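You operate a simulated robot arm through the tools that you are given. There is no shell and no other tool. Be economical: measure what you need, move in short steps, check, and stop when the job is done.

Carry out the task below with a simulated robot arm. There is one attempt and no reset: what you move stays moved.

## Task
Blow all four sides of the small housing on the turntable clean at 2 bar.
Fine: set the dial first; shut the nozzle valve after; leave the feed valve open.

The check looks at the end state, three seconds after you hand in, the way a careful person would. Anything else that was tipped, shoved, dropped, spilled or broken makes it a failure.

## Robot
A 7-joint arm with a two-finger parallel gripper, fixed in place. Base frame: the origin is at the foot of the arm, x ahead of it, y to its left, z up; the work surface is at about z = 800. Units: mm, rad, N and s.
With the tool pointing down near the work surface it reaches from about 240 to 680 mm from the base axis. Its first joint turns from -1.152 to 1.152 rad. Payload 2.4 kg.
Tool frame: the origin (TCP) lies between the finger pads and is the grasp point; the fingertips stand 30 mm ahead of it; z points along the fingers, y is the line along which they close. The gripper opens to 94 mm. The fingers are 28 mm wide and 10 mm thick; the gripper's body (50 by 96 mm) begins 55 mm behind the TCP.
Orientation is told as [roll, pitch, yaw] about the base's x, y, z axes, in that order, counted from this pose: with the fingers straight down and closing along the base's y, the tool's x points along the base's -x, its y along +y and its z along -z.

## Interface
- The arm moves only by the tool arm_command. Its argument "rows" is a list of rows, each an object (a shift or turn left out is 0, a gripper value left out holds the last) with "offset": the shift along the tool's x, y, z in units of 30 mm (1.0 is 30 mm), a list of three; "rot": the turn, a rotation vector about the tool's x, y, z in units of 5 degrees (1.0 is 5 degrees), a list of three; "gripper": the closure in counts, from 0 (fully open) to 255 (shut). In form: [{"offset": [x, y, z], "rot": [ax, ay, az], "gripper": gripper}, ...]. A call has 1 to 8 rows; each row shifts and turns the commanded pose from where the row before left it, along the tool's axes as they then stand. A call with a number of a shift or a turn outside -1 to 1 is refused whole. Rows are played at 5 a second. More than 50 mm and 0.15 rad between two rows, or a gripper value outside its range, and nothing of the call is played. Where a pose cannot be reached the arm comes as near as it can. A force on the tool above 40 N (or 10 N above the force at the start of the call, whichever is more), or a blocked arm, ends the call early, and 0.2 s more pass. Each finger travels about 153 mm/s and halts on what it meets, pressing with about 24 N; the grip force reading is that of the motor and also rises with nothing between the fingers. The clock runs only during rows and for 0.2 s after the last one: add rows that do not move to give the fingers time. The reply holds the time, the measured pose of the TCP, the force on the tool along the base axes, the opening and the grip force, in the units named above and with some noise, with the torque about the TCP (base axes, N m) and any sound that the robot's microphone picked up.
- Cameras (640 x 400 px; columns grow to the right, rows downward): "scene" is fixed at [53.5, 502.3, 1438]; the picture's right is [-0.52, -0.86, 0.00], its down [-0.51, 0.31, -0.80] and it looks along [0.69, -0.41, -0.59] (base axes); focal length 342 px, centre (320, 200). "wrist" rides on the gripper at [76, 14, -102] in the tool frame; the picture's right is [-0.18, 0.98, 0.00], its down [-0.75, -0.14, -0.64] and it looks along [-0.63, -0.12, 0.77] (tool axes); focal length 243 px, centre (320, 200). There is no depth. A picture from a camera that has moved, and an enlarged one, comes with that camera's place and axes in the base frame and with its lens. The place of the scene camera against the robot may be out by one fixed shift of up to 12 mm in any direction.
- camera(camera): a new picture of that camera. It takes no simulated time.
- inspect(camera, box): a new picture of the part [left, top, right, bottom] of that camera's present view, enlarged. It takes no simulated time.
- close_job(): hands the job in; it is judged then, once.

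Work in short steps. Places have to be worked out from the pictures, the camera data and where the tool is seen: move nearer, look again, correct. Check each grasp and each placing, and mend what went wrong. You have 120 turns and 68 pictures in all, those below and enlarged ones among them. Open the gripper and draw the arm clear of the work before you hand the job in, unless the task says otherwise; then end with one line.

The tools are called after "Call:" as name(argument=value, ...) on one line, values as JSON. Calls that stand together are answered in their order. arm_command: Moves the arm, as the interface text tells. Its arguments: {"type":"object","properties":{"rows":{"type":"array","items":{"type":"object","properties":{"offset":{"type":"array","items":{"type":"number"}},"rot":{"type":"array","items":{"type":"number"}},"gripper":{"type":"number"}}}}},"required":["rows"]} The other tools are called the same way: camera (camera) takes a picture; inspect (camera, box) takes an enlarged picture of a part of a camera's view; close_job () hands the job in.

At the start:

```text
time: 0.0
tool_pos: [370.2, 100.5, 1182.3]
tcp_rot: [0.003, 0.0, 0.001]
ft_force: [-0.6, 0.6, -0.1]
wrist_torque: [-0.01, 0.02, 0.01]
grip_width: 94.1
grip_force: 0.1
```

scene: 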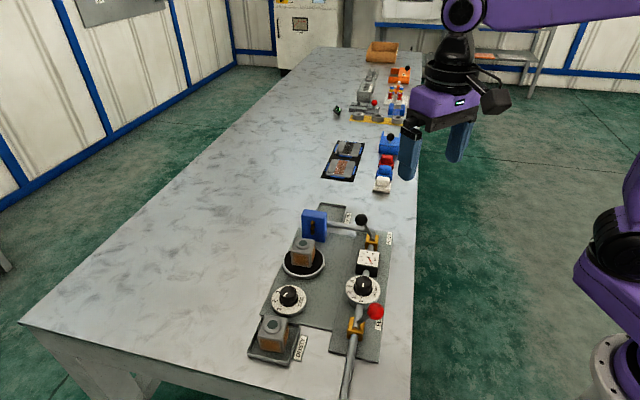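
wrist: 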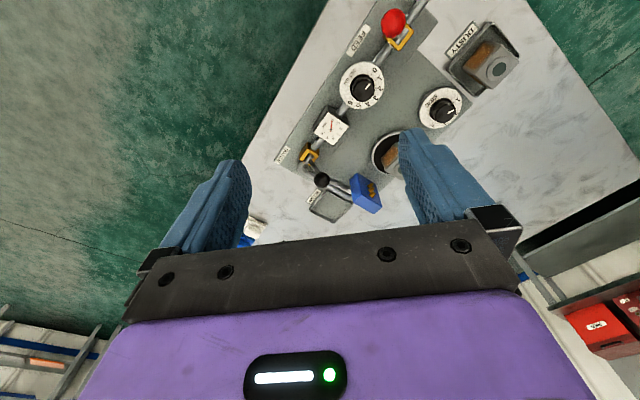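

I see a panel with a feed valve (red knob), a regulator dial, a gauge, a nozzle valve (black knob), a turntable with a housing, a second dial for the turntable, and a "dusty" tray. I'll enlarge the panel first.

Call:
inspect(camera="scene", box=[240, 190, 420, 380])

Call:
inspect(camera="wrist", box=[270, 0, 530, 230])

```text
2.11 times, centred on (330, 285) of scene
camera zoom: at [53.5, 502.3, 1438.0], right [-0.52, -0.86, 0.0], down [-0.51, 0.31, -0.8], along [0.69, -0.41, -0.59], focal length 720 px, centre (299, 21)
```

zoom: 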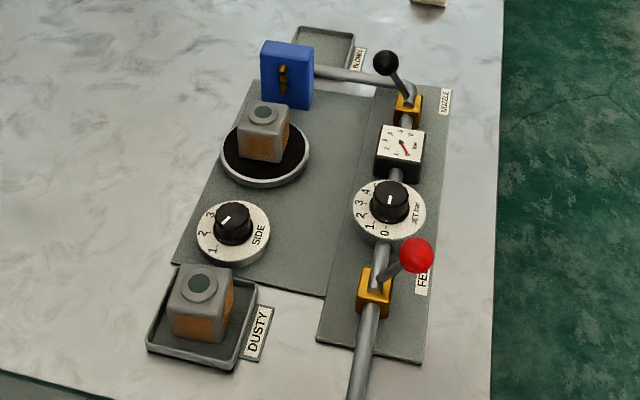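

```text
1.74 times, centred on (400, 115) of wrist
camera zoom: at [292.7, 113.0, 1284.5], right [0.18, 0.98, 0.0], down [0.75, -0.14, 0.64], along [0.63, -0.12, -0.77], focal length 422 px, centre (181, 348)
```

zoom: 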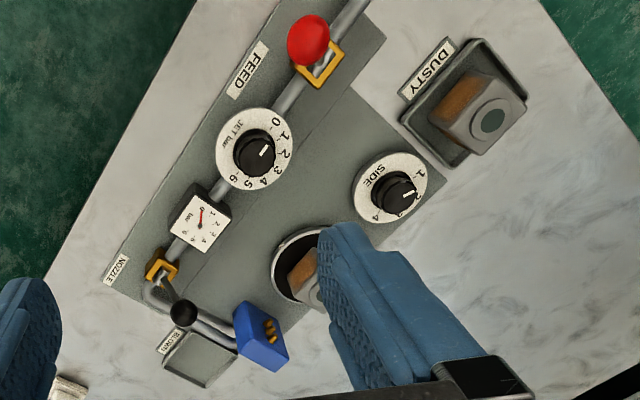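

The panel runs roughly along x, with the jet dial estimated at about (420,177), SIDE dial (495,322), turntable (587,234), nozzle lever knob (581,66) and feed knob (343,208). I'll move above the jet dial, high up, and look.

Call:
arm_command(rows=[{"offset": [-0.28, 0.42, 0.9]}, {"offset": [-0.28, 0.42, 0.9]}, {"offset": [-0.28, 0.42, 0.9]}, {"offset": [-0.28, 0.42, 0.9]}, {"offset": [-0.28, 0.42, 0.9]}, {"offset": [-0.28, 0.42, 0.9]}, {}])

Call:
camera(camera="wrist")

Call:
inspect(camera="scene", box=[330, 205, 400, 345])

```text
time: 1.6
tool_pos: [419.1, 174.4, 1020.7]
tcp_rot: [0.001, 0.001, -0.001]
ft_force: [-0.4, -0.1, -0.9]
wrist_torque: [-0.02, -0.02, 0.03]
grip_width: 94.2
grip_force: 0.0
```

```text
63 pictures are left
camera wrist: at [342.8, 187.2, 1122.8], right [0.18, 0.98, 0.0], down [0.75, -0.14, 0.64], along [0.63, -0.12, -0.77], focal length 243 px, centre (320, 200)
```

wrist: 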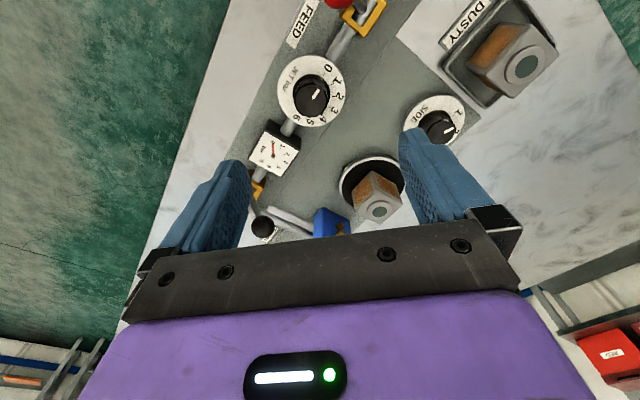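

```text
2.86 times, centred on (365, 275) of scene
camera zoom: at [53.4, 502.3, 1438.0], right [-0.52, -0.86, 0.0], down [-0.51, 0.31, -0.8], along [0.69, -0.41, -0.59], focal length 977 px, centre (191, -14)
```

zoom: 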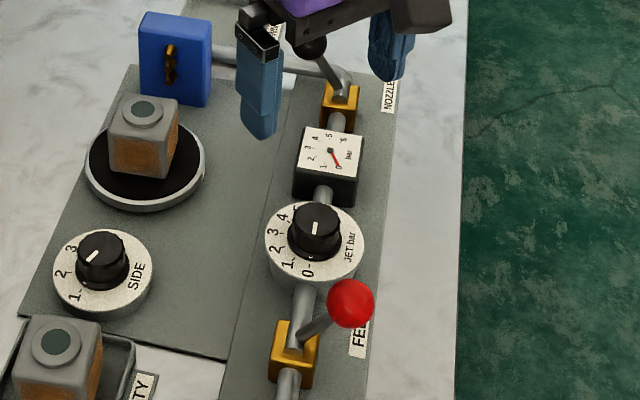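

I'll zoom in on the dials and valves from here.

Call:
inspect(camera="wrist", box=[240, 0, 400, 100])

Call:
inspect(camera="wrist", box=[230, 50, 360, 250])

Call:
inspect(camera="wrist", box=[330, 60, 490, 230])

```text
4.00 times, centred on (320, 50) of wrist
camera zoom: at [342.8, 187.2, 1122.8], right [0.18, 0.98, 0.0], down [0.75, -0.14, 0.64], along [0.63, -0.12, -0.77], focal length 970 px, centre (320, 800)
```

zoom: 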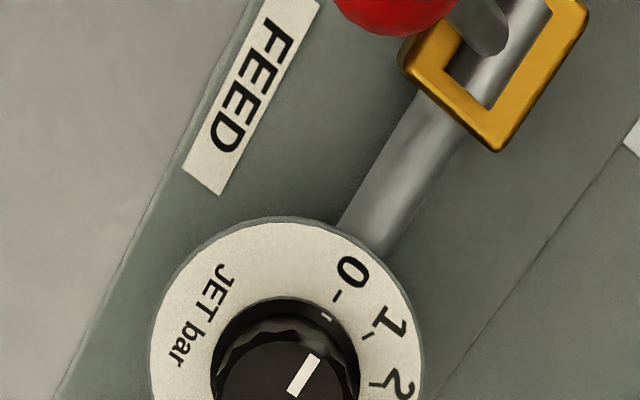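

```text
2.00 times, centred on (295, 150) of wrist
camera zoom: at [342.8, 187.2, 1122.8], right [0.18, 0.98, 0.0], down [0.75, -0.14, 0.64], along [0.63, -0.12, -0.77], focal length 485 px, centre (370, 300)
```

zoom: 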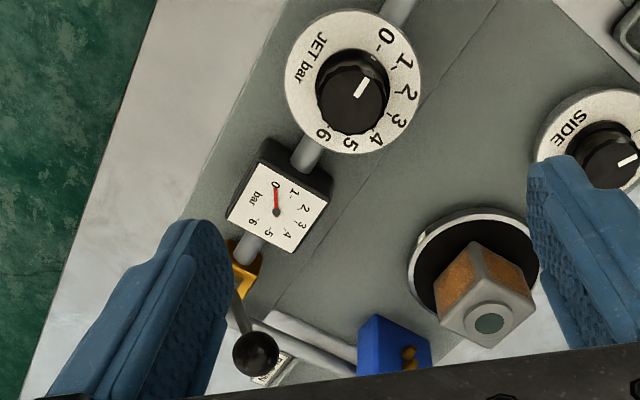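

```text
2.35 times, centred on (410, 145) of wrist
camera zoom: at [342.8, 187.2, 1122.8], right [0.18, 0.98, 0.0], down [0.75, -0.14, 0.64], along [0.63, -0.12, -0.77], focal length 571 px, centre (108, 329)
```

zoom: 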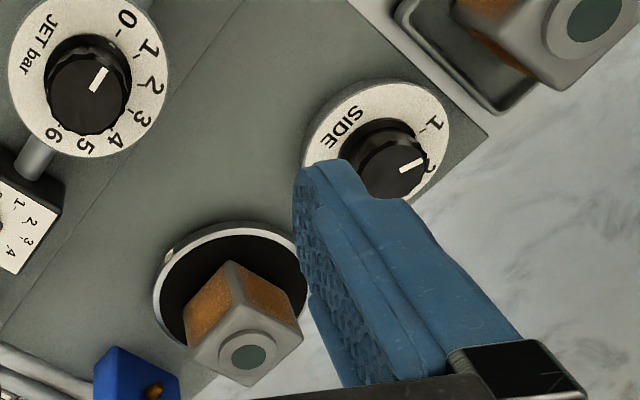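

Jet dial sits near 1 and the gauge shows 0. Whether the feed valve is open is unclear, so I'll move back and down a bit to look at the feed lever closer.

Call:
arm_command(rows=[{"offset": [0.6, 0.35, 0.6]}, {"offset": [0.6, 0.35, 0.6]}, {}])

Call:
camera(camera="wrist")

```text
time: 2.4
tool_pos: [386.3, 194.5, 984.7]
tcp_rot: [0.001, 0.0, -0.001]
ft_force: [0.0, 0.0, 0.0]
wrist_torque: [0.0, 0.05, -0.04]
grip_width: 94.0
grip_force: 0.1
```

```text
58 pictures are left
camera wrist: at [308.1, 207.9, 1087.9], right [0.18, 0.98, 0.0], down [0.75, -0.14, 0.64], along [0.63, -0.12, -0.77], focal length 243 px, centre (320, 200)
```

wrist: 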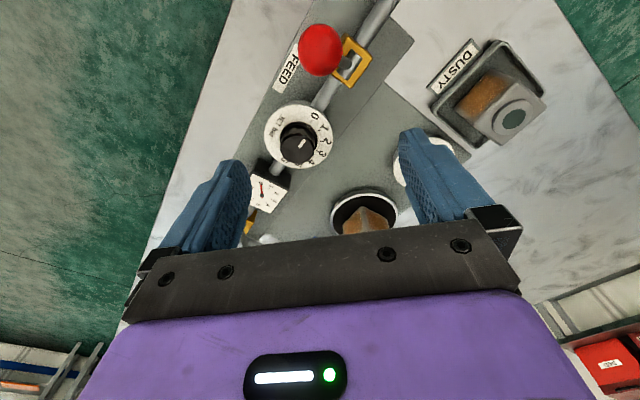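

Feed ball triangulates to (337,202,887), its body to (360,229,823), so the lever leans across the pipe. I'll zoom on the bracket to learn how the lever pivots.

Call:
inspect(camera="wrist", box=[270, 0, 400, 100])

Call:
inspect(camera="scene", box=[340, 290, 400, 345])

Call:
inspect(camera="scene", box=[290, 200, 400, 280])

```text
4.00 times, centred on (335, 50) of wrist
camera zoom: at [308.1, 207.9, 1087.9], right [0.18, 0.98, 0.0], down [0.75, -0.14, 0.64], along [0.63, -0.12, -0.77], focal length 970 px, centre (260, 800)
```

zoom: 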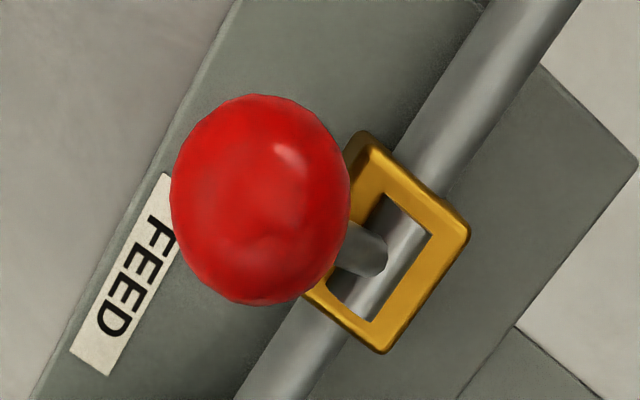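

```text
7.27 times, centred on (370, 318) of scene
camera zoom: at [53.4, 502.3, 1438.0], right [-0.52, -0.86, 0.0], down [-0.51, 0.31, -0.8], along [0.69, -0.41, -0.59], focal length 2486 px, centre (-44, -654)
```

zoom: 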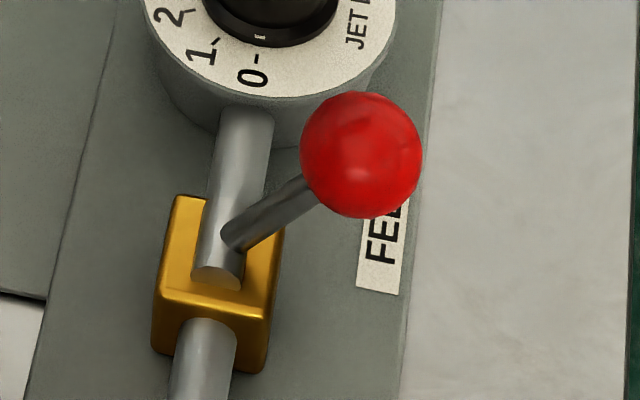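

```text
5.00 times, centred on (345, 240) of scene
camera zoom: at [53.4, 502.3, 1438.0], right [-0.52, -0.86, 0.0], down [-0.51, 0.31, -0.8], along [0.69, -0.41, -0.59], focal length 1709 px, centre (195, 0)
```

zoom: 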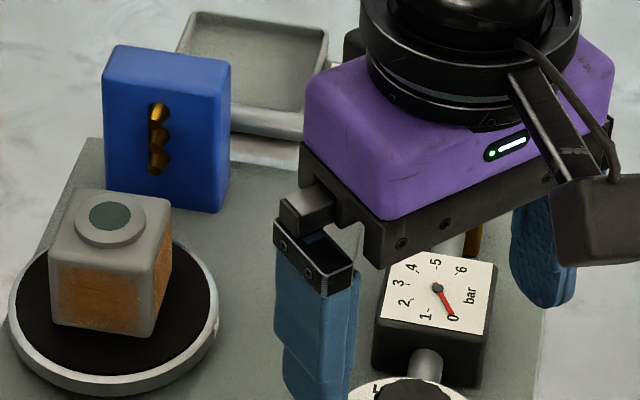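

The jet knob is triangulated to about (427,160) with its top near z 835. I'll move above it with the fingertips still clear at about z 870, and look again.

Call:
arm_command(rows=[{"offset": [-0.68, -0.57, 0.7]}, {"offset": [-0.68, -0.57, 0.7]}, {"offset": [0, 0, 0.7]}, {"offset": [0, 0, 0.7]}, {}])

Call:
inspect(camera="wrist", box=[210, 50, 430, 220])

```text
time: 3.6
tool_pos: [424.4, 161.9, 900.3]
tcp_rot: [0.001, -0.001, -0.001]
ft_force: [-0.2, -0.1, 0.0]
wrist_torque: [0.02, 0.01, 0.02]
grip_width: 94.0
grip_force: 0.0
```

```text
2.35 times, centred on (320, 135) of wrist
camera zoom: at [347.4, 176.2, 1002.3], right [0.18, 0.98, 0.0], down [0.75, -0.14, 0.64], along [0.63, -0.12, -0.77], focal length 571 px, centre (320, 353)
```

zoom: 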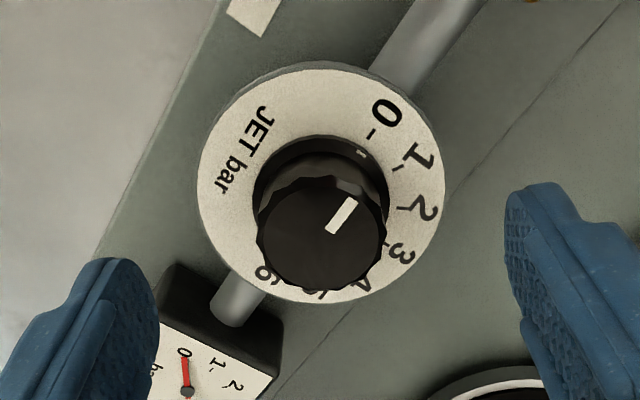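

The pointer reads 0 on the jet dial, with 30° per bar, so 2 bar needs +60° clockwise (seen from above). The knob centre is about (431.5,160.7) with its top at z≈841. I'll narrow the fingers and descend until the tips are near z 822.

Call:
arm_command(rows=[{"offset": [-0.23, -0.04, 0], "gripper": 85}, {"offset": [0, 0, 0.6]}, {"offset": [0, 0, 0.5]}, {"offset": [0, 0, 0.5]}, {}])

Call:
camera(camera="wrist")

```text
time: 4.5
tool_pos: [431.7, 160.8, 867.5]
tcp_rot: [-0.001, 0.0, 0.002]
ft_force: [-7.6, -1.4, 17.4]
wrist_torque: [0.51, 0.23, 0.17]
grip_width: 62.0
grip_force: 0.0
stopped in row 4: the force on the tool passed its limit at 90 N (the readings are from after the stop); the commanded pose is now the measured one
```

```text
53 pictures are left
camera wrist: at [355.1, 174.3, 969.4], right [0.18, 0.98, 0.0], down [0.75, -0.14, 0.64], along [0.63, -0.12, -0.77], focal length 243 px, centre (320, 200)
```

wrist: 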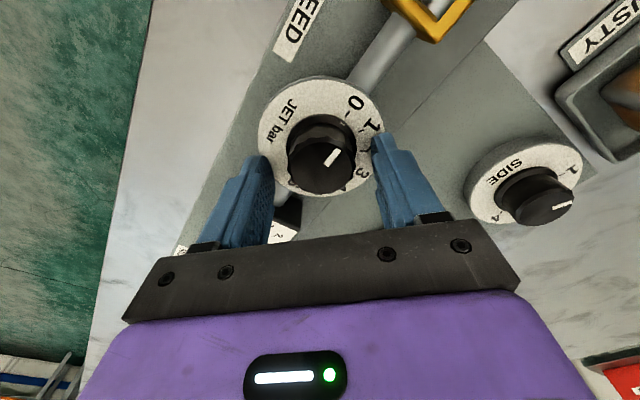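

A fingertip met the dial face, so the face is at z≈835 rather than 815. Re-solving with that gives the knob centre at (422.5,162.5) with its top near 858. I'll lift 5 mm, recentre and look.

Call:
arm_command(rows=[{"offset": [0, 0, -0.17]}, {"offset": [0.31, 0.06, 0]}, {}])

Call:
inspect(camera="wrist", box=[210, 50, 430, 220])

```text
time: 5.3
tool_pos: [423.5, 161.4, 871.9]
tcp_rot: [0.001, -0.003, -0.001]
ft_force: [-0.1, -0.4, 1.2]
wrist_torque: [0.0, 0.0, 0.01]
grip_width: 62.7
grip_force: 0.1
```

```text
2.35 times, centred on (320, 135) of wrist
camera zoom: at [346.6, 175.6, 973.3], right [0.18, 0.98, 0.0], down [0.75, -0.14, 0.64], along [0.63, -0.12, -0.77], focal length 571 px, centre (320, 353)
```

zoom: 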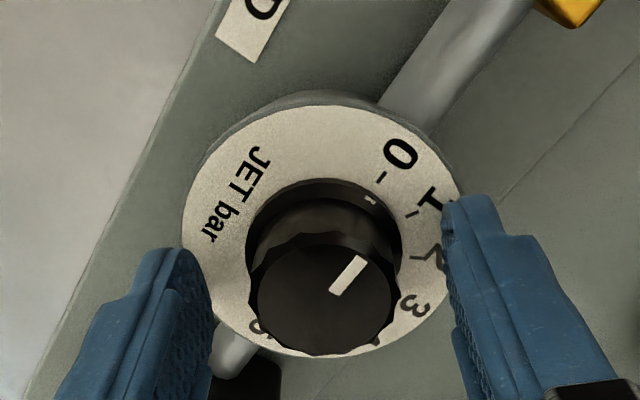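

The knob sits between the fingers, a touch to the -y side. I'll shift 1.5 mm and close on it.

Call:
arm_command(rows=[{"offset": [0, -0.05, 0]}, {"gripper": 160}, {"gripper": 255}, {}, {}])

Call:
inspect(camera="wrist", box=[210, 50, 430, 220])

```text
time: 6.7
tool_pos: [424.5, 163.7, 872.7]
tcp_rot: [0.002, -0.002, 0.003]
ft_force: [-2.2, 2.5, 4.7]
wrist_torque: [-0.32, -0.08, -0.01]
grip_width: 35.7
grip_force: 45.4
stopped in row 5: the force on the tool passed its limit at 41 N (the readings are from after the stop); the commanded pose is now the measured one
```

```text
2.35 times, centred on (320, 135) of wrist
camera zoom: at [346.6, 175.9, 974.7], right [0.18, 0.98, 0.0], down [0.75, -0.14, 0.64], along [0.63, -0.11, -0.76], focal length 571 px, centre (320, 353)
```

zoom: 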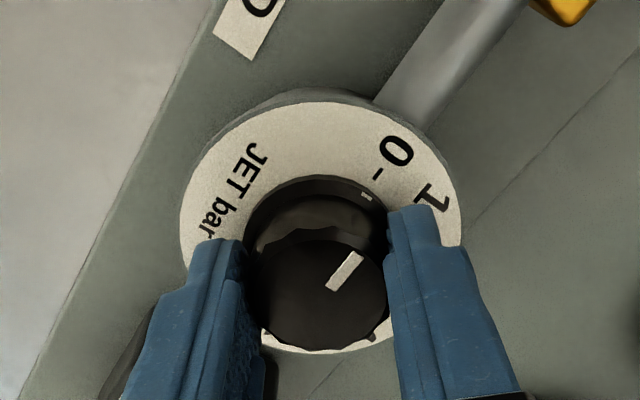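

The knob is gripped (35.7 mm wide). I'll turn 30° clockwise and check.

Call:
arm_command(rows=[{"rot": [0, 0, 1]}, {"rot": [0, 0, 1]}, {"rot": [0, 0, 1]}, {"rot": [0, 0, 1]}, {"rot": [0, 0, 1]}, {"rot": [0, 0, 1]}, {}])

Call:
camera(camera="wrist")

```text
time: 8.3
tool_pos: [424.3, 162.3, 872.6]
tcp_rot: [0.006, -0.004, -0.523]
ft_force: [-6.2, 15.4, 6.5]
wrist_torque: [-0.14, 0.35, -0.03]
grip_width: 35.6
grip_force: 44.7
```

```text
50 pictures are left
camera wrist: at [363.9, 212.4, 974.9], right [0.65, 0.76, 0.0], down [0.58, -0.5, 0.64], along [0.49, -0.41, -0.77], focal length 243 px, centre (320, 200)
```

wrist: 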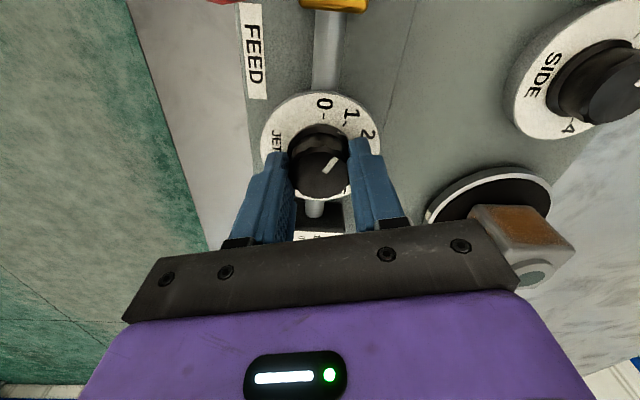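

The pointer turned with the gripper and is now near 1. I'll turn another 30°.

Call:
arm_command(rows=[{"rot": [0, 0, 1]}, {"rot": [0, 0, 1]}, {"rot": [0, 0, 1]}, {"rot": [0, 0, 1]}, {"rot": [0, 0, 1]}, {"rot": [0, 0, 1]}, {}])

Call:
inspect(camera="wrist", box=[210, 50, 430, 220])

Call:
inspect(camera="scene", box=[330, 240, 400, 310])

```text
time: 9.9
tool_pos: [422.9, 162.7, 872.0]
tcp_rot: [0.006, -0.002, -1.045]
ft_force: [-0.8, 15.3, 15.1]
wrist_torque: [-0.47, 0.86, 0.0]
grip_width: 35.5
grip_force: 44.5
```

```text
2.35 times, centred on (320, 135) of wrist
camera zoom: at [397.1, 235.3, 975.1], right [0.94, 0.33, 0.01], down [0.25, -0.72, 0.64], along [0.22, -0.6, -0.77], focal length 571 px, centre (320, 353)
```

zoom: 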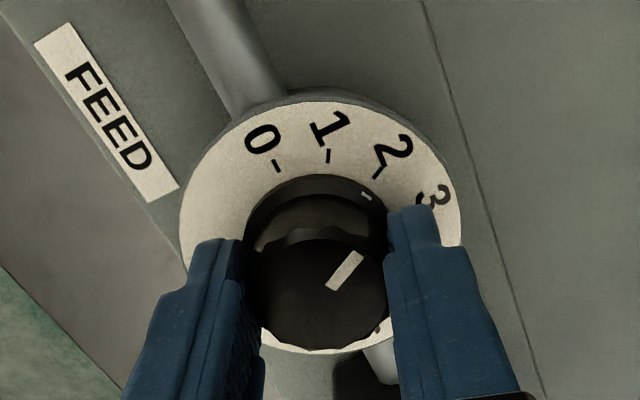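

```text
5.71 times, centred on (365, 275) of scene
camera zoom: at [53.2, 502.6, 1437.9], right [-0.52, -0.86, 0.0], down [-0.51, 0.31, -0.8], along [0.69, -0.41, -0.59], focal length 1954 px, centre (63, -229)
```

zoom: 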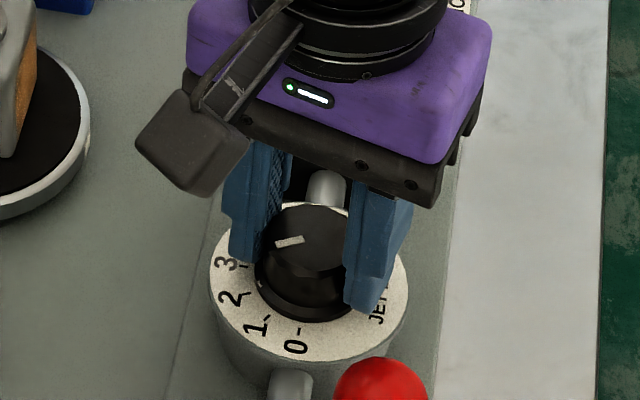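

The collar tick lines up with 2. I'll release, lift straight up 80 mm, turn back to yaw 0 and read the gauge.

Call:
arm_command(rows=[{"gripper": 85}, {}, {"offset": [0, 0, -0.5]}, {"offset": [0, 0, -1]}, {"offset": [0, 0, -1]}, {"offset": [0, 0, -1]}])

Call:
arm_command(rows=[{"rot": [0, 0, -1]}, {"rot": [0, 0, -1]}, {"rot": [0, 0, -1]}, {"rot": [0, 0, -1]}, {"rot": [0, 0, -1]}, {"rot": [0, 0, -1]}])

Call:
inspect(camera="wrist", box=[210, 30, 430, 200])

```text
time: 11.3
tool_pos: [423.3, 160.0, 977.2]
tcp_rot: [0.005, 0.0, -1.046]
ft_force: [0.6, 0.8, -0.2]
wrist_torque: [0.01, 0.03, 0.03]
grip_width: 62.7
grip_force: 0.0
```

```text
time: 12.7
tool_pos: [424.1, 161.8, 976.8]
tcp_rot: [0.003, 0.0, -0.521]
ft_force: [-0.5, -0.1, -0.7]
wrist_torque: [-0.02, 0.01, -0.01]
grip_width: 62.8
grip_force: 0.1
```

```text
2.35 times, centred on (320, 115) of wrist
camera zoom: at [363.7, 211.4, 1079.2], right [0.65, 0.76, 0.0], down [0.58, -0.5, 0.64], along [0.49, -0.41, -0.77], focal length 571 px, centre (320, 400)
```

zoom: 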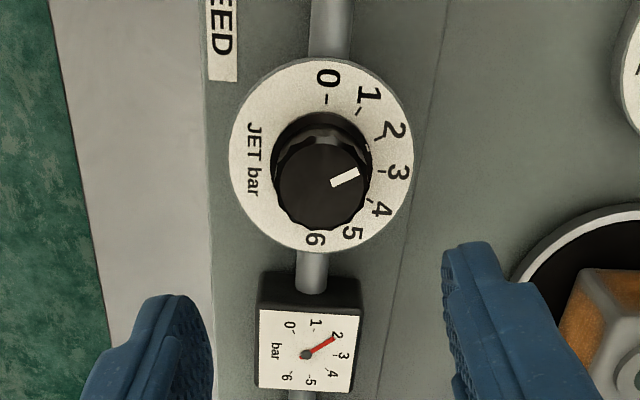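

The gauge reads 2 bar, so the feed valve is already open and the dial is right. Next I'll go look at the nozzle lever while returning to yaw 0.

Call:
arm_command(rows=[{"rot": [0, 0, -1], "offset": [0, 0, -0.8]}, {"rot": [0, 0, -1]}, {"rot": [0, 0, -1]}, {"rot": [0, 0, -1]}, {"rot": [0, 0, -1]}, {"rot": [0, 0, -1]}])

Call:
arm_command(rows=[{"offset": [-0.95, -0.8, 0]}, {"offset": [-0.95, -0.8, 0]}, {"offset": [-0.95, -0.8, 0]}, {"offset": [-0.95, -0.8, 0]}, {}])

Call:
camera(camera="wrist")

```text
time: 14.1
tool_pos: [423.3, 162.4, 1001.5]
tcp_rot: [0.002, -0.004, 0.003]
ft_force: [0.0, -0.4, 0.7]
wrist_torque: [0.02, -0.03, -0.02]
grip_width: 62.8
grip_force: 0.0
```

```text
time: 15.3
tool_pos: [539.8, 66.4, 999.1]
tcp_rot: [0.002, -0.004, 0.003]
ft_force: [0.1, -0.1, -0.3]
wrist_torque: [-0.01, 0.02, -0.04]
grip_width: 62.8
grip_force: 0.1
```

```text
46 pictures are left
camera wrist: at [463.0, 79.1, 1101.7], right [0.18, 0.98, 0.0], down [0.75, -0.14, 0.64], along [0.63, -0.12, -0.76], focal length 243 px, centre (320, 200)
```

wrist: 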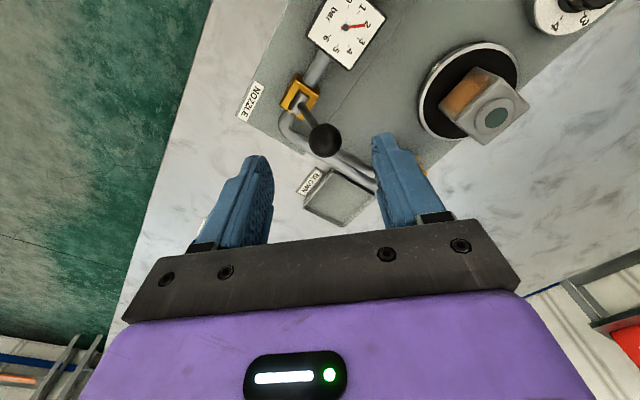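

The nozzle ball is at about (572,62,880), leaning away from its label, while the open feed lever leans towards its label. So I should tip the lever over across the pipe towards (-0.69,-0.72). I'll place the closed fingers beyond the ball, at a 44° yaw so a flat finger face does the pushing.

Call:
arm_command(rows=[{"offset": [-0.75, 0.36, 0], "gripper": 255}, {"offset": [-0.75, 0.36, 0]}, {"offset": [-0.75, 0.36, 0]}, {"rot": [0, 0, 1]}, {"rot": [0, 0, 1]}, {"rot": [0, 0, 1]}, {"rot": [0, 0, 1]}, {"rot": [0, 0, 1]}])

Call:
arm_command(rows=[{"rot": [0, 0, 1]}, {"rot": [0, 0, 1]}, {"rot": [0, 0, 1]}, {"rot": [0, 0, 0.8]}, {"offset": [0, 0, 0.7]}, {}])

Call:
camera(camera="wrist")

Call:
camera(camera="scene")

```text
time: 17.1
tool_pos: [606.3, 99.9, 1002.0]
tcp_rot: [0.005, -0.002, -0.434]
ft_force: [0.4, 0.4, 0.6]
wrist_torque: [-0.03, 0.0, 0.02]
grip_width: 0.0
grip_force: 23.9
```

```text
time: 18.5
tool_pos: [604.7, 98.8, 981.4]
tcp_rot: [0.005, -0.002, -0.765]
ft_force: [0.7, 0.0, -0.3]
wrist_torque: [-0.01, -0.02, -0.01]
grip_width: 0.2
grip_force: 23.3
```

```text
45 pictures are left
camera wrist: at [559.7, 161.2, 1083.1], right [0.81, 0.58, 0.0], down [0.44, -0.63, 0.64], along [0.38, -0.52, -0.77], focal length 243 px, centre (320, 200)
```

wrist: 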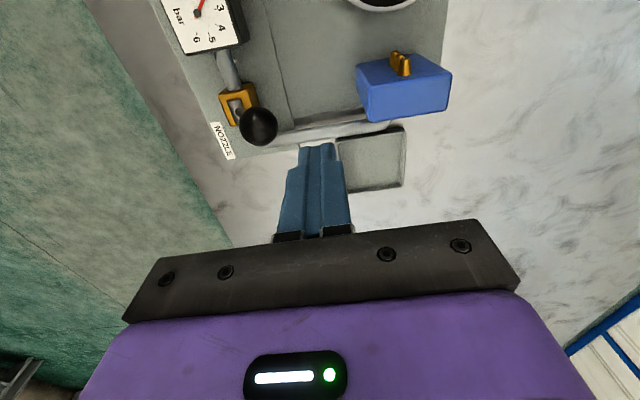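

```text
44 pictures are left
```

scene: 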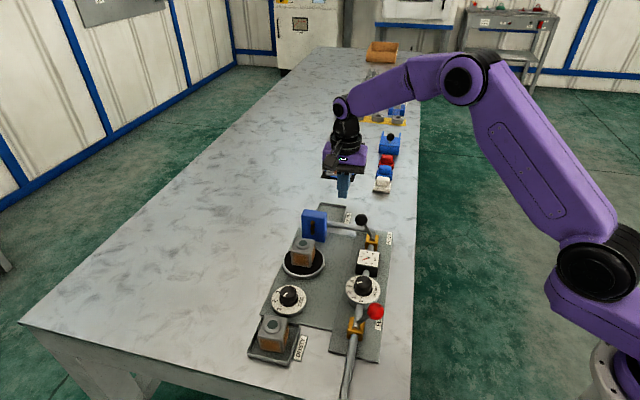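

Re-triangulated, the ball is at (569,61.5,879), and the fingers line up with it from 51 mm beyond. I'll descend so the tips are at z≈868.

Call:
arm_command(rows=[{"offset": [0, 0, 0.95]}, {"offset": [0, 0, 0.95]}, {"offset": [0, 0, 0.87]}, {"offset": [0, -0.4, 0]}, {"offset": [0, -0.4, 0]}, {}])

Call:
camera(camera="wrist")

```text
time: 19.9
tool_pos: [590.4, 82.7, 898.1]
tcp_rot: [0.008, -0.003, -0.766]
ft_force: [2.1, 2.6, 3.8]
wrist_torque: [-0.05, 0.06, 0.02]
grip_width: 0.1
grip_force: 24.0
```

```text
43 pictures are left
camera wrist: at [543.6, 145.1, 1000.7], right [0.81, 0.58, 0.01], down [0.44, -0.63, 0.64], along [0.38, -0.52, -0.77], focal length 243 px, centre (320, 200)
```

wrist: 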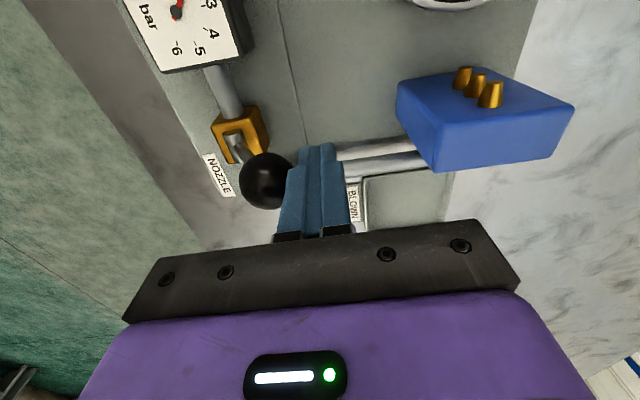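

The finger face now touches the ball. I'll push the lever across in steps.

Call:
arm_command(rows=[{"offset": [0, -0.4, 0]}, {"offset": [0, -0.4, 0]}, {"offset": [0, -0.4, 0]}, {"offset": [0, -0.4, 0]}])

Call:
camera(camera="wrist")

```text
time: 20.4
tool_pos: [584.9, 76.6, 902.9]
tcp_rot: [0.024, -0.015, -0.761]
ft_force: [1.5, 2.8, 2.9]
wrist_torque: [-0.02, 0.02, -0.02]
grip_width: 0.0
grip_force: 24.1
stopped in row 2: the force on the tool passed its limit at 46 N (the readings are from after the stop); the commanded pose is now the measured one
```

```text
42 pictures are left
camera wrist: at [535.6, 138.7, 1005.4], right [0.81, 0.59, 0.03], down [0.43, -0.63, 0.65], along [0.4, -0.51, -0.76], focal length 243 px, centre (320, 200)
```

wrist: 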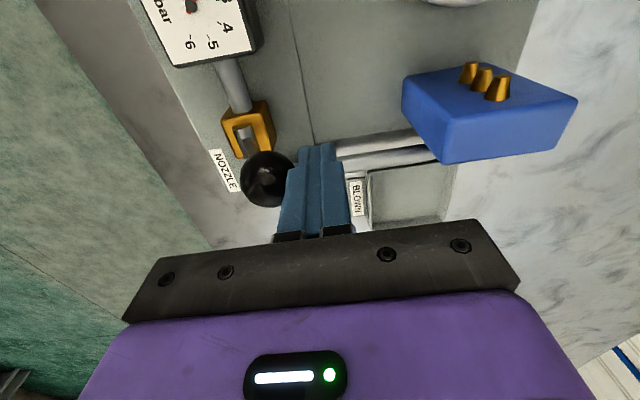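

It resisted at 46 N with only a few millimetres of travel. I'll zoom in on the lever and gauge to see how it responded.

Call:
inspect(camera="wrist", box=[150, 20, 350, 220])

Call:
inspect(camera="scene", box=[320, 190, 400, 280])

```text
2.00 times, centred on (250, 120) of wrist
camera zoom: at [535.6, 138.7, 1005.4], right [0.81, 0.59, 0.03], down [0.43, -0.63, 0.65], along [0.4, -0.51, -0.76], focal length 485 px, centre (460, 360)
```

zoom: 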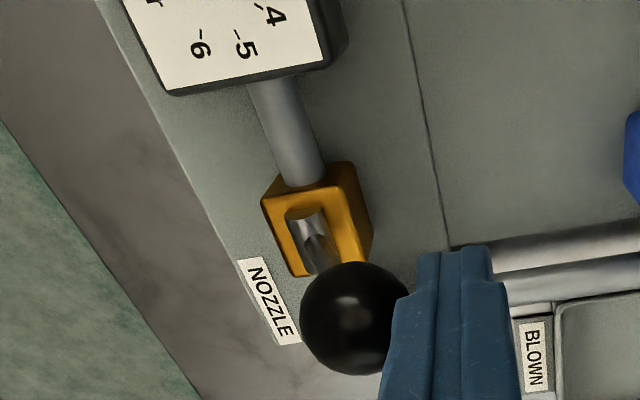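

```text
4.44 times, centred on (360, 235) of scene
camera zoom: at [53.4, 502.3, 1438.0], right [-0.52, -0.86, 0.0], down [-0.51, 0.31, -0.8], along [0.69, -0.41, -0.59], focal length 1519 px, centre (142, 44)
```

zoom: 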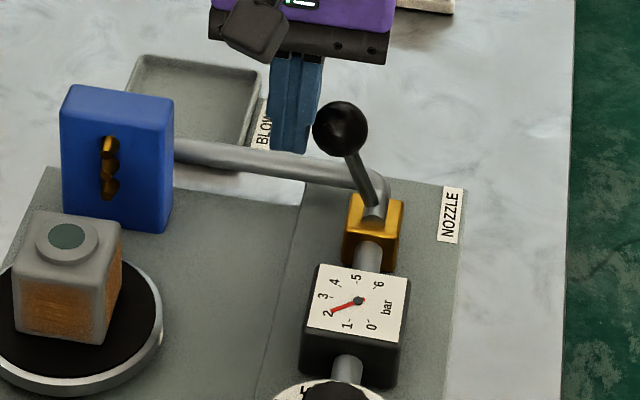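

The ball did move (perpendicular offset from about 33 to 22 mm, and it rose), so the lever is tilting as expected, just stiffly. I'll go on pushing in smaller steps.

Call:
arm_command(rows=[{"offset": [0, -0.15, 0]}, {"offset": [0, -0.15, 0]}, {"offset": [0, -0.15, 0]}, {"offset": [0, -0.15, 0]}, {"offset": [0, -0.15, 0]}, {"offset": [0, -0.15, 0]}])

```text
time: 21.2
tool_pos: [578.5, 73.0, 907.9]
tcp_rot: [0.039, -0.025, -0.756]
ft_force: [0.8, 2.6, 3.6]
wrist_torque: [-0.02, 0.06, -0.01]
grip_width: 0.0
grip_force: 24.0
stopped in row 3: the force on the tool passed its limit at 43 N (the readings are from after the stop); the commanded pose is now the measured one
```

The lever follows but stalls at the force limit, and hardly any force remains after each stop, so speed probably matters. I'll back off slightly, straighten the tool, lower it 6 mm and push slower.

Call:
arm_command(rows=[{"offset": [0, 0.15, 0], "rot": [0.5, -0.1, 0]}, {"offset": [0, 0, 0.25]}, {"offset": [0, -0.1, 0]}, {"offset": [0, -0.08, 0]}, {"offset": [0, -0.08, 0]}, {"offset": [0, -0.08, 0]}, {"offset": [0, -0.08, 0]}, {"offset": [0, -0.08, 0]}])

Call:
camera(camera="wrist")

```text
time: 22.1
tool_pos: [585.8, 76.9, 904.1]
tcp_rot: [0.011, -0.043, -0.753]
ft_force: [0.6, 2.4, 3.0]
wrist_torque: [0.01, 0.02, -0.05]
grip_width: 0.2
grip_force: 24.1
stopped in row 4: the force on the tool passed its limit at 42 N (the readings are from after the stop); the commanded pose is now the measured one
```

```text
39 pictures are left
camera wrist: at [535.1, 141.4, 1003.2], right [0.81, 0.59, 0.02], down [0.43, -0.6, 0.67], along [0.41, -0.53, -0.74], focal length 243 px, centre (320, 200)
```

wrist: 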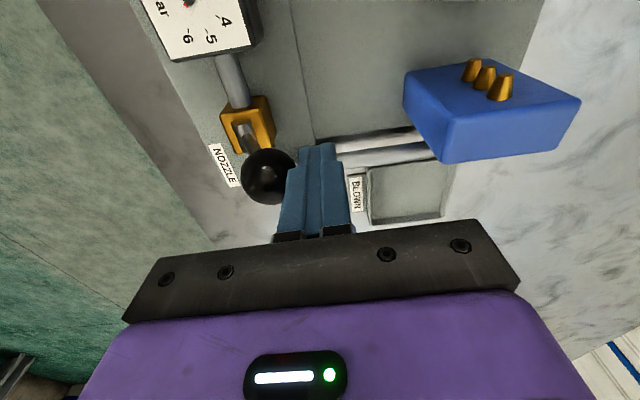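

The reading suggests the ball may be swinging round rather than tipping over. I'll zoom in from the scene camera to see where the lever is now.

Call:
inspect(camera="scene", box=[340, 200, 400, 250])

Call:
inspect(camera="wrist", box=[190, 80, 330, 210])

```text
8.00 times, centred on (370, 225) of scene
camera zoom: at [53.4, 502.3, 1437.9], right [-0.52, -0.86, 0.0], down [-0.51, 0.31, -0.8], along [0.69, -0.41, -0.59], focal length 2735 px, centre (-80, 0)
```

zoom: 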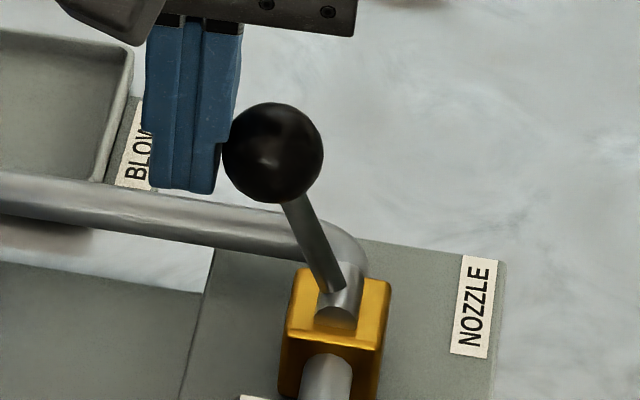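

```text
3.08 times, centred on (260, 145) of wrist
camera zoom: at [535.1, 141.4, 1003.2], right [0.81, 0.59, 0.02], down [0.43, -0.6, 0.67], along [0.41, -0.53, -0.74], focal length 746 px, centre (505, 369)
```

zoom: 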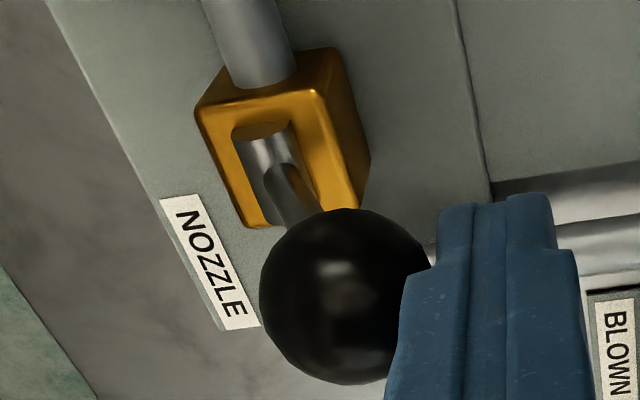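

The lever is hinged about the pipe axis and has tilted partway, but pushing with one face rubs and skids on the ball. I'll back off, rise and turn the gripper 90° so I can grasp the ball with the fingers closing along the pipe and carry it over its arc.

Call:
arm_command(rows=[{"offset": [0, 0.5, 0]}, {"offset": [0, 0, -1], "rot": [0.43, 0.27, 0]}, {"offset": [0, 0, -1]}, {"offset": [0, 0, -1]}, {"rot": [0, 0, -1], "gripper": 80}, {"rot": [0, 0, -1]}, {"rot": [0, 0, -1]}, {"rot": [0, 0, -1]}])

Call:
arm_command(rows=[{"rot": [0, 0, -1]}, {"rot": [0, 0, -1]}, {"rot": [0, 0, -1]}, {"rot": [0, 0, -1]}, {"rot": [0, 0, -1]}, {"rot": [0, 0, -1]}, {"rot": [0, 0, -1]}, {"rot": [0, 0, -1]}])

Call:
arm_command(rows=[{"rot": [0, 0, -1]}, {"rot": [0, 0, -1]}, {"rot": [0, 0, -1]}, {"rot": [0, 0, -1]}, {"rot": [0, 0, -1]}, {"rot": [0, 0, -1]}, {}])

Call:
camera(camera="wrist")

```text
time: 23.9
tool_pos: [595.3, 89.7, 994.0]
tcp_rot: [-0.035, -0.011, -0.404]
ft_force: [-0.3, 0.1, 0.0]
wrist_torque: [0.03, 0.0, 0.02]
grip_width: 64.5
grip_force: 0.0
```

```text
time: 25.7
tool_pos: [593.5, 91.1, 994.0]
tcp_rot: [-0.031, 0.017, 0.296]
ft_force: [-0.7, 0.5, 1.2]
wrist_torque: [0.03, 0.02, -0.01]
grip_width: 64.4
grip_force: 0.1
```

```text
time: 27.3
tool_pos: [593.9, 91.1, 992.8]
tcp_rot: [-0.018, 0.031, 0.819]
ft_force: [-0.9, -0.6, -0.7]
wrist_torque: [0.03, 0.0, -0.01]
grip_width: 64.6
grip_force: 0.1
```

```text
36 pictures are left
camera wrist: at [532.1, 47.6, 1098.1], right [-0.59, 0.81, -0.02], down [0.62, 0.48, 0.62], along [0.51, 0.35, -0.78], focal length 243 px, centre (320, 200)
```

wrist: 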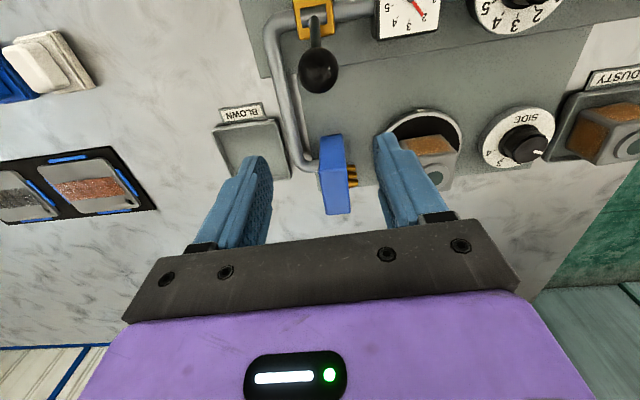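

With the new view the ball is at about (568.5,64,881), back in its shut position. I'll straighten the tool and move over it.

Call:
arm_command(rows=[{"offset": [0.62, 0, 0], "rot": [0.12, -0.39, 0]}, {"offset": [0.62, 0, 0]}, {"offset": [0, 0, 0.9]}, {}])

Call:
camera(camera="wrist")

```text
time: 28.3
tool_pos: [570.2, 63.5, 967.1]
tcp_rot: [-0.03, -0.004, 0.818]
ft_force: [-0.2, 0.4, 0.2]
wrist_torque: [0.02, -0.02, 0.0]
grip_width: 64.4
grip_force: 0.0
```

```text
35 pictures are left
camera wrist: at [503.7, 19.1, 1068.3], right [-0.59, 0.81, -0.03], down [0.6, 0.46, 0.65], along [0.54, 0.37, -0.76], focal length 243 px, centre (320, 200)
```

wrist: 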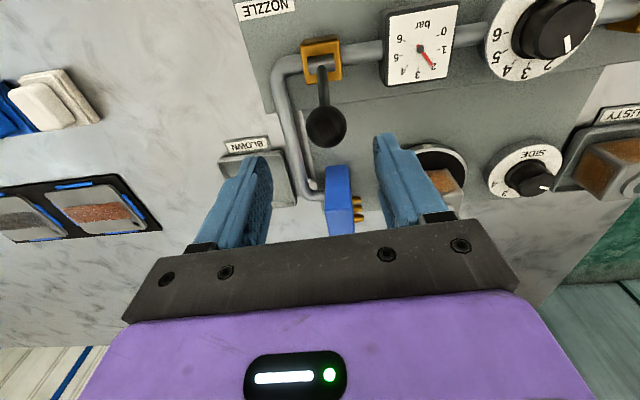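

The ball is centred between the fingers. I'll fix the small roll (it counts in the yawed frame) and descend around the ball to TCP z≈896.

Call:
arm_command(rows=[{"rot": [-0.34, 0, 0], "offset": [-0.03, 0, 0]}, {"offset": [0, 0, 0.8]}, {"offset": [0, 0, 0.8]}, {"offset": [0, 0, 0.75]}, {}])

Call:
camera(camera="wrist")

```text
time: 29.5
tool_pos: [569.2, 64.5, 897.7]
tcp_rot: [-0.002, -0.005, 0.819]
ft_force: [0.0, 0.6, 0.1]
wrist_torque: [0.0, 0.03, -0.04]
grip_width: 64.3
grip_force: 0.1
```

```text
34 pictures are left
camera wrist: at [506.6, 16.7, 998.9], right [-0.59, 0.81, 0.0], down [0.62, 0.45, 0.65], along [0.52, 0.38, -0.76], focal length 243 px, centre (320, 200)
```

wrist: 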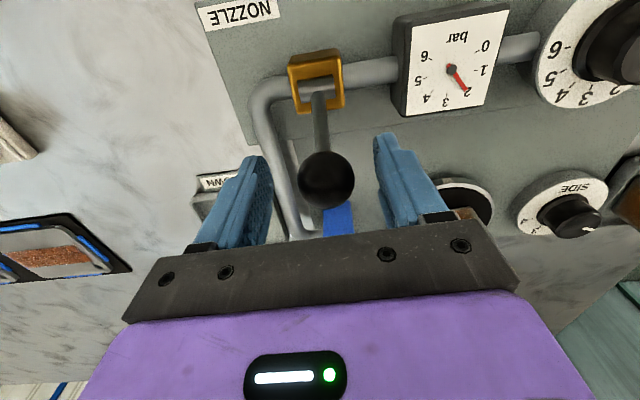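

The ball sits right between the pads, about 3 mm to +y. I'll shift and close on it.

Call:
arm_command(rows=[{"offset": [0, 0.1, 0]}, {"gripper": 140}, {"gripper": 200}, {}])

```text
time: 30.5
tool_pos: [567.4, 66.4, 896.8]
tcp_rot: [0.001, -0.006, 0.82]
ft_force: [-0.6, 1.0, 0.7]
wrist_torque: [-0.01, -0.02, 0.03]
grip_width: 31.4
grip_force: 45.1
```

The ball is gripped (31.4 mm). I'll carry it along its arc, 15° first.

Call:
arm_command(rows=[{"offset": [0.085, 0, -0.045]}, {"offset": [0.085, 0, -0.042]}, {"offset": [0.085, 0, -0.036]}, {"offset": [0.085, 0, -0.034]}, {"offset": [0.088, 0, -0.03]}, {"offset": [0.088, 0, -0.027]}])

Call:
camera(camera="wrist")

```text
time: 31.9
tool_pos: [559.4, 56.1, 902.8]
tcp_rot: [-0.001, -0.009, 0.823]
ft_force: [6.6, 22.2, 5.0]
wrist_torque: [0.96, -0.73, 0.01]
grip_width: 31.1
grip_force: 44.9
```

```text
33 pictures are left
camera wrist: at [495.5, 9.8, 1005.6], right [-0.59, 0.8, 0.0], down [0.61, 0.45, 0.65], along [0.52, 0.39, -0.76], focal length 243 px, centre (320, 200)
```

wrist: 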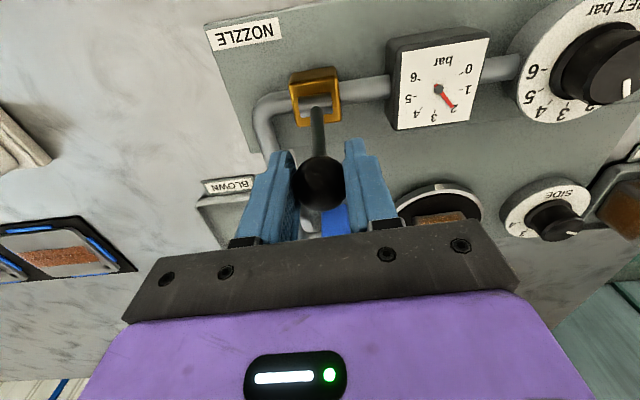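

The lever moves with the grip against about 23 N. I'll continue over the top.

Call:
arm_command(rows=[{"offset": [0.09, 0, -0.022]}, {"offset": [0.09, 0, -0.018]}, {"offset": [0.092, 0, -0.014]}, {"offset": [0.092, 0, -0.01]}, {"offset": [0.093, 0, -0.006]}, {"offset": [0.093, 0, -0.002]}])

```text
time: 33.3
tool_pos: [549.5, 47.3, 908.2]
tcp_rot: [-0.006, -0.016, 0.825]
ft_force: [-1.3, 1.6, 3.9]
wrist_torque: [-0.06, 0.04, -0.08]
grip_width: 31.4
grip_force: 45.5
stopped in row 6: the force on the tool passed its limit at 40 N (the readings are from after the stop); the commanded pose is now the measured one
```

It's nearly upright now; the stop released the built-up load. I'll keep carrying it over.

Call:
arm_command(rows=[{"offset": [0.09, 0, 0]}, {"offset": [0.09, 0, 0]}, {"offset": [0.09, 0, 0.006]}, {"offset": [0.09, 0, 0.01]}, {"offset": [0.09, 0, 0.014]}, {"offset": [0.09, 0, 0.02]}])

Call:
camera(camera="wrist")

```text
time: 34.5
tool_pos: [545.3, 41.7, 908.8]
tcp_rot: [-0.012, -0.024, 0.826]
ft_force: [-3.7, 1.4, 3.4]
wrist_torque: [-0.06, 0.09, 0.01]
grip_width: 31.1
grip_force: 45.7
stopped in row 6: the force on the tool passed its limit at 42 N (the readings are from after the stop); the commanded pose is now the measured one
```

```text
32 pictures are left
camera wrist: at [479.4, -5.9, 1010.0], right [-0.6, 0.8, -0.01], down [0.6, 0.45, 0.66], along [0.53, 0.39, -0.75], focal length 243 px, centre (320, 200)
```

wrist: 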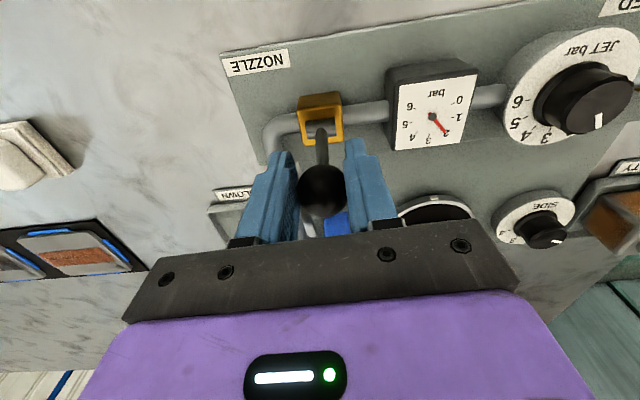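

The picture suggests the ball may be slipping back in the grip. I'll check from the scene camera.

Call:
inspect(camera="scene", box=[330, 190, 410, 250])

Call:
inspect(camera="wrist", box=[220, 70, 420, 230])

```text
6.67 times, centred on (370, 220) of scene
camera zoom: at [53.3, 502.3, 1438.0], right [-0.52, -0.86, 0.0], down [-0.51, 0.31, -0.8], along [0.69, -0.41, -0.59], focal length 2279 px, centre (-13, 67)
```

zoom: 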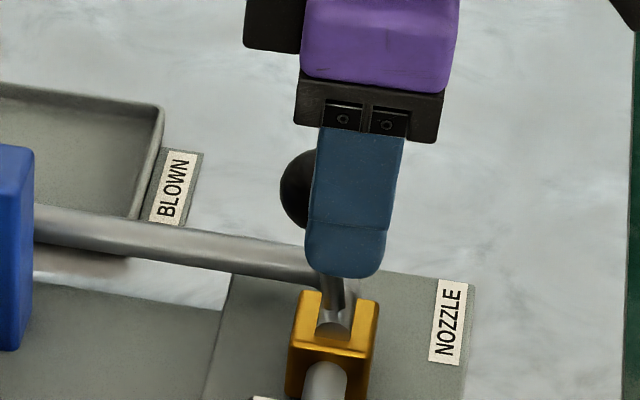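

```text
2.50 times, centred on (320, 150) of wrist
camera zoom: at [479.4, -5.9, 1010.0], right [-0.6, 0.8, -0.01], down [0.6, 0.45, 0.66], along [0.53, 0.39, -0.75], focal length 606 px, centre (320, 325)
```

zoom: 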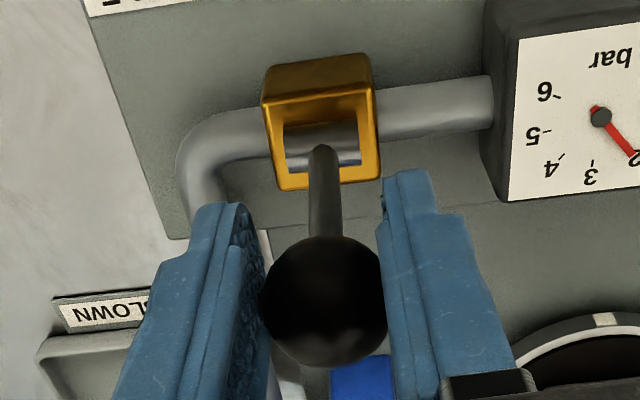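

The lever is almost upright but the ball is sliding out of the friction grip. I'll regrip with the closing axis across the pipe, so a pad pushes squarely while I follow the arc. First I open, rise and see where the lever rests.

Call:
arm_command(rows=[{"gripper": 80}, {}, {"offset": [0, 0, -1], "rot": [-0.14, 0.27, 0]}, {"offset": [0, 0, -1]}, {"rot": [0, 0, 1]}, {"rot": [0, 0, 1]}, {"rot": [0, 0, 1]}, {"rot": [0, 0, 1]}])

Call:
arm_command(rows=[{"rot": [0, 0, 1]}, {"rot": [0, 0, 1]}, {"rot": [0, 0, 1]}, {"rot": [0, 0, 1]}, {"rot": [0, 0, 1]}, {"rot": [0, 0, 1]}, {"rot": [0, 0, 1]}, {"rot": [0, 0, 1]}])

Call:
arm_command(rows=[{"rot": [0, 0, 1]}, {"rot": [0, 0, 1]}, {"rot": [0, 0, 1]}, {"rot": [0, 0, 1]}, {"rot": [0, 0, 1]}, {"rot": [0, 0, 1]}, {}])

Call:
camera(camera="wrist")

Call:
inspect(camera="scene", box=[330, 190, 410, 250])

```text
time: 36.3
tool_pos: [544.7, 41.6, 970.5]
tcp_rot: [-0.001, -0.001, 0.476]
ft_force: [1.0, 0.0, 0.1]
wrist_torque: [-0.03, -0.02, 0.01]
grip_width: 64.2
grip_force: 0.1
```

```text
time: 38.1
tool_pos: [543.9, 40.6, 969.8]
tcp_rot: [0.002, -0.001, -0.221]
ft_force: [-0.1, 0.3, -0.2]
wrist_torque: [-0.04, -0.02, 0.02]
grip_width: 64.6
grip_force: 0.1
```

```text
time: 39.7
tool_pos: [545.1, 41.7, 970.7]
tcp_rot: [0.002, -0.001, -0.746]
ft_force: [-0.1, -0.5, -0.1]
wrist_torque: [-0.01, 0.03, 0.0]
grip_width: 64.6
grip_force: 0.0
```

```text
29 pictures are left
camera wrist: at [497.1, 102.8, 1072.0], right [0.8, 0.6, 0.0], down [0.46, -0.62, 0.64], along [0.38, -0.51, -0.77], focal length 243 px, centre (320, 200)
```

wrist: 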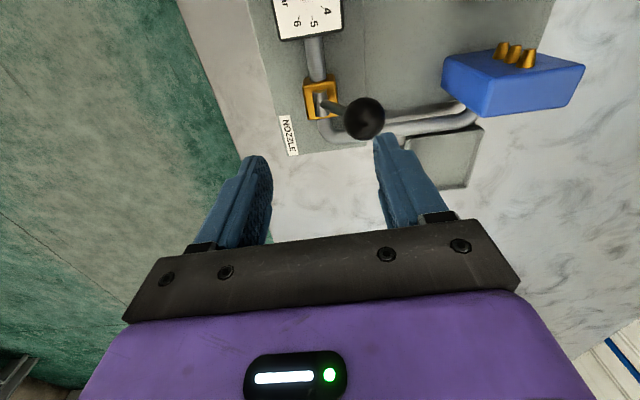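

```text
6.67 times, centred on (370, 220) of scene
camera zoom: at [53.5, 502.3, 1438.0], right [-0.52, -0.86, 0.0], down [-0.51, 0.31, -0.8], along [0.69, -0.41, -0.59], focal length 2279 px, centre (-13, 67)
```

zoom: 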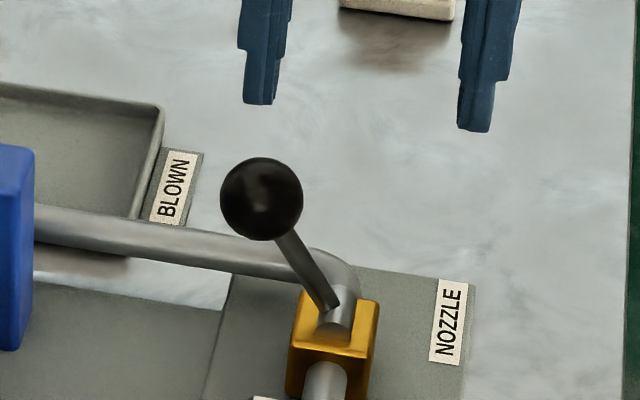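

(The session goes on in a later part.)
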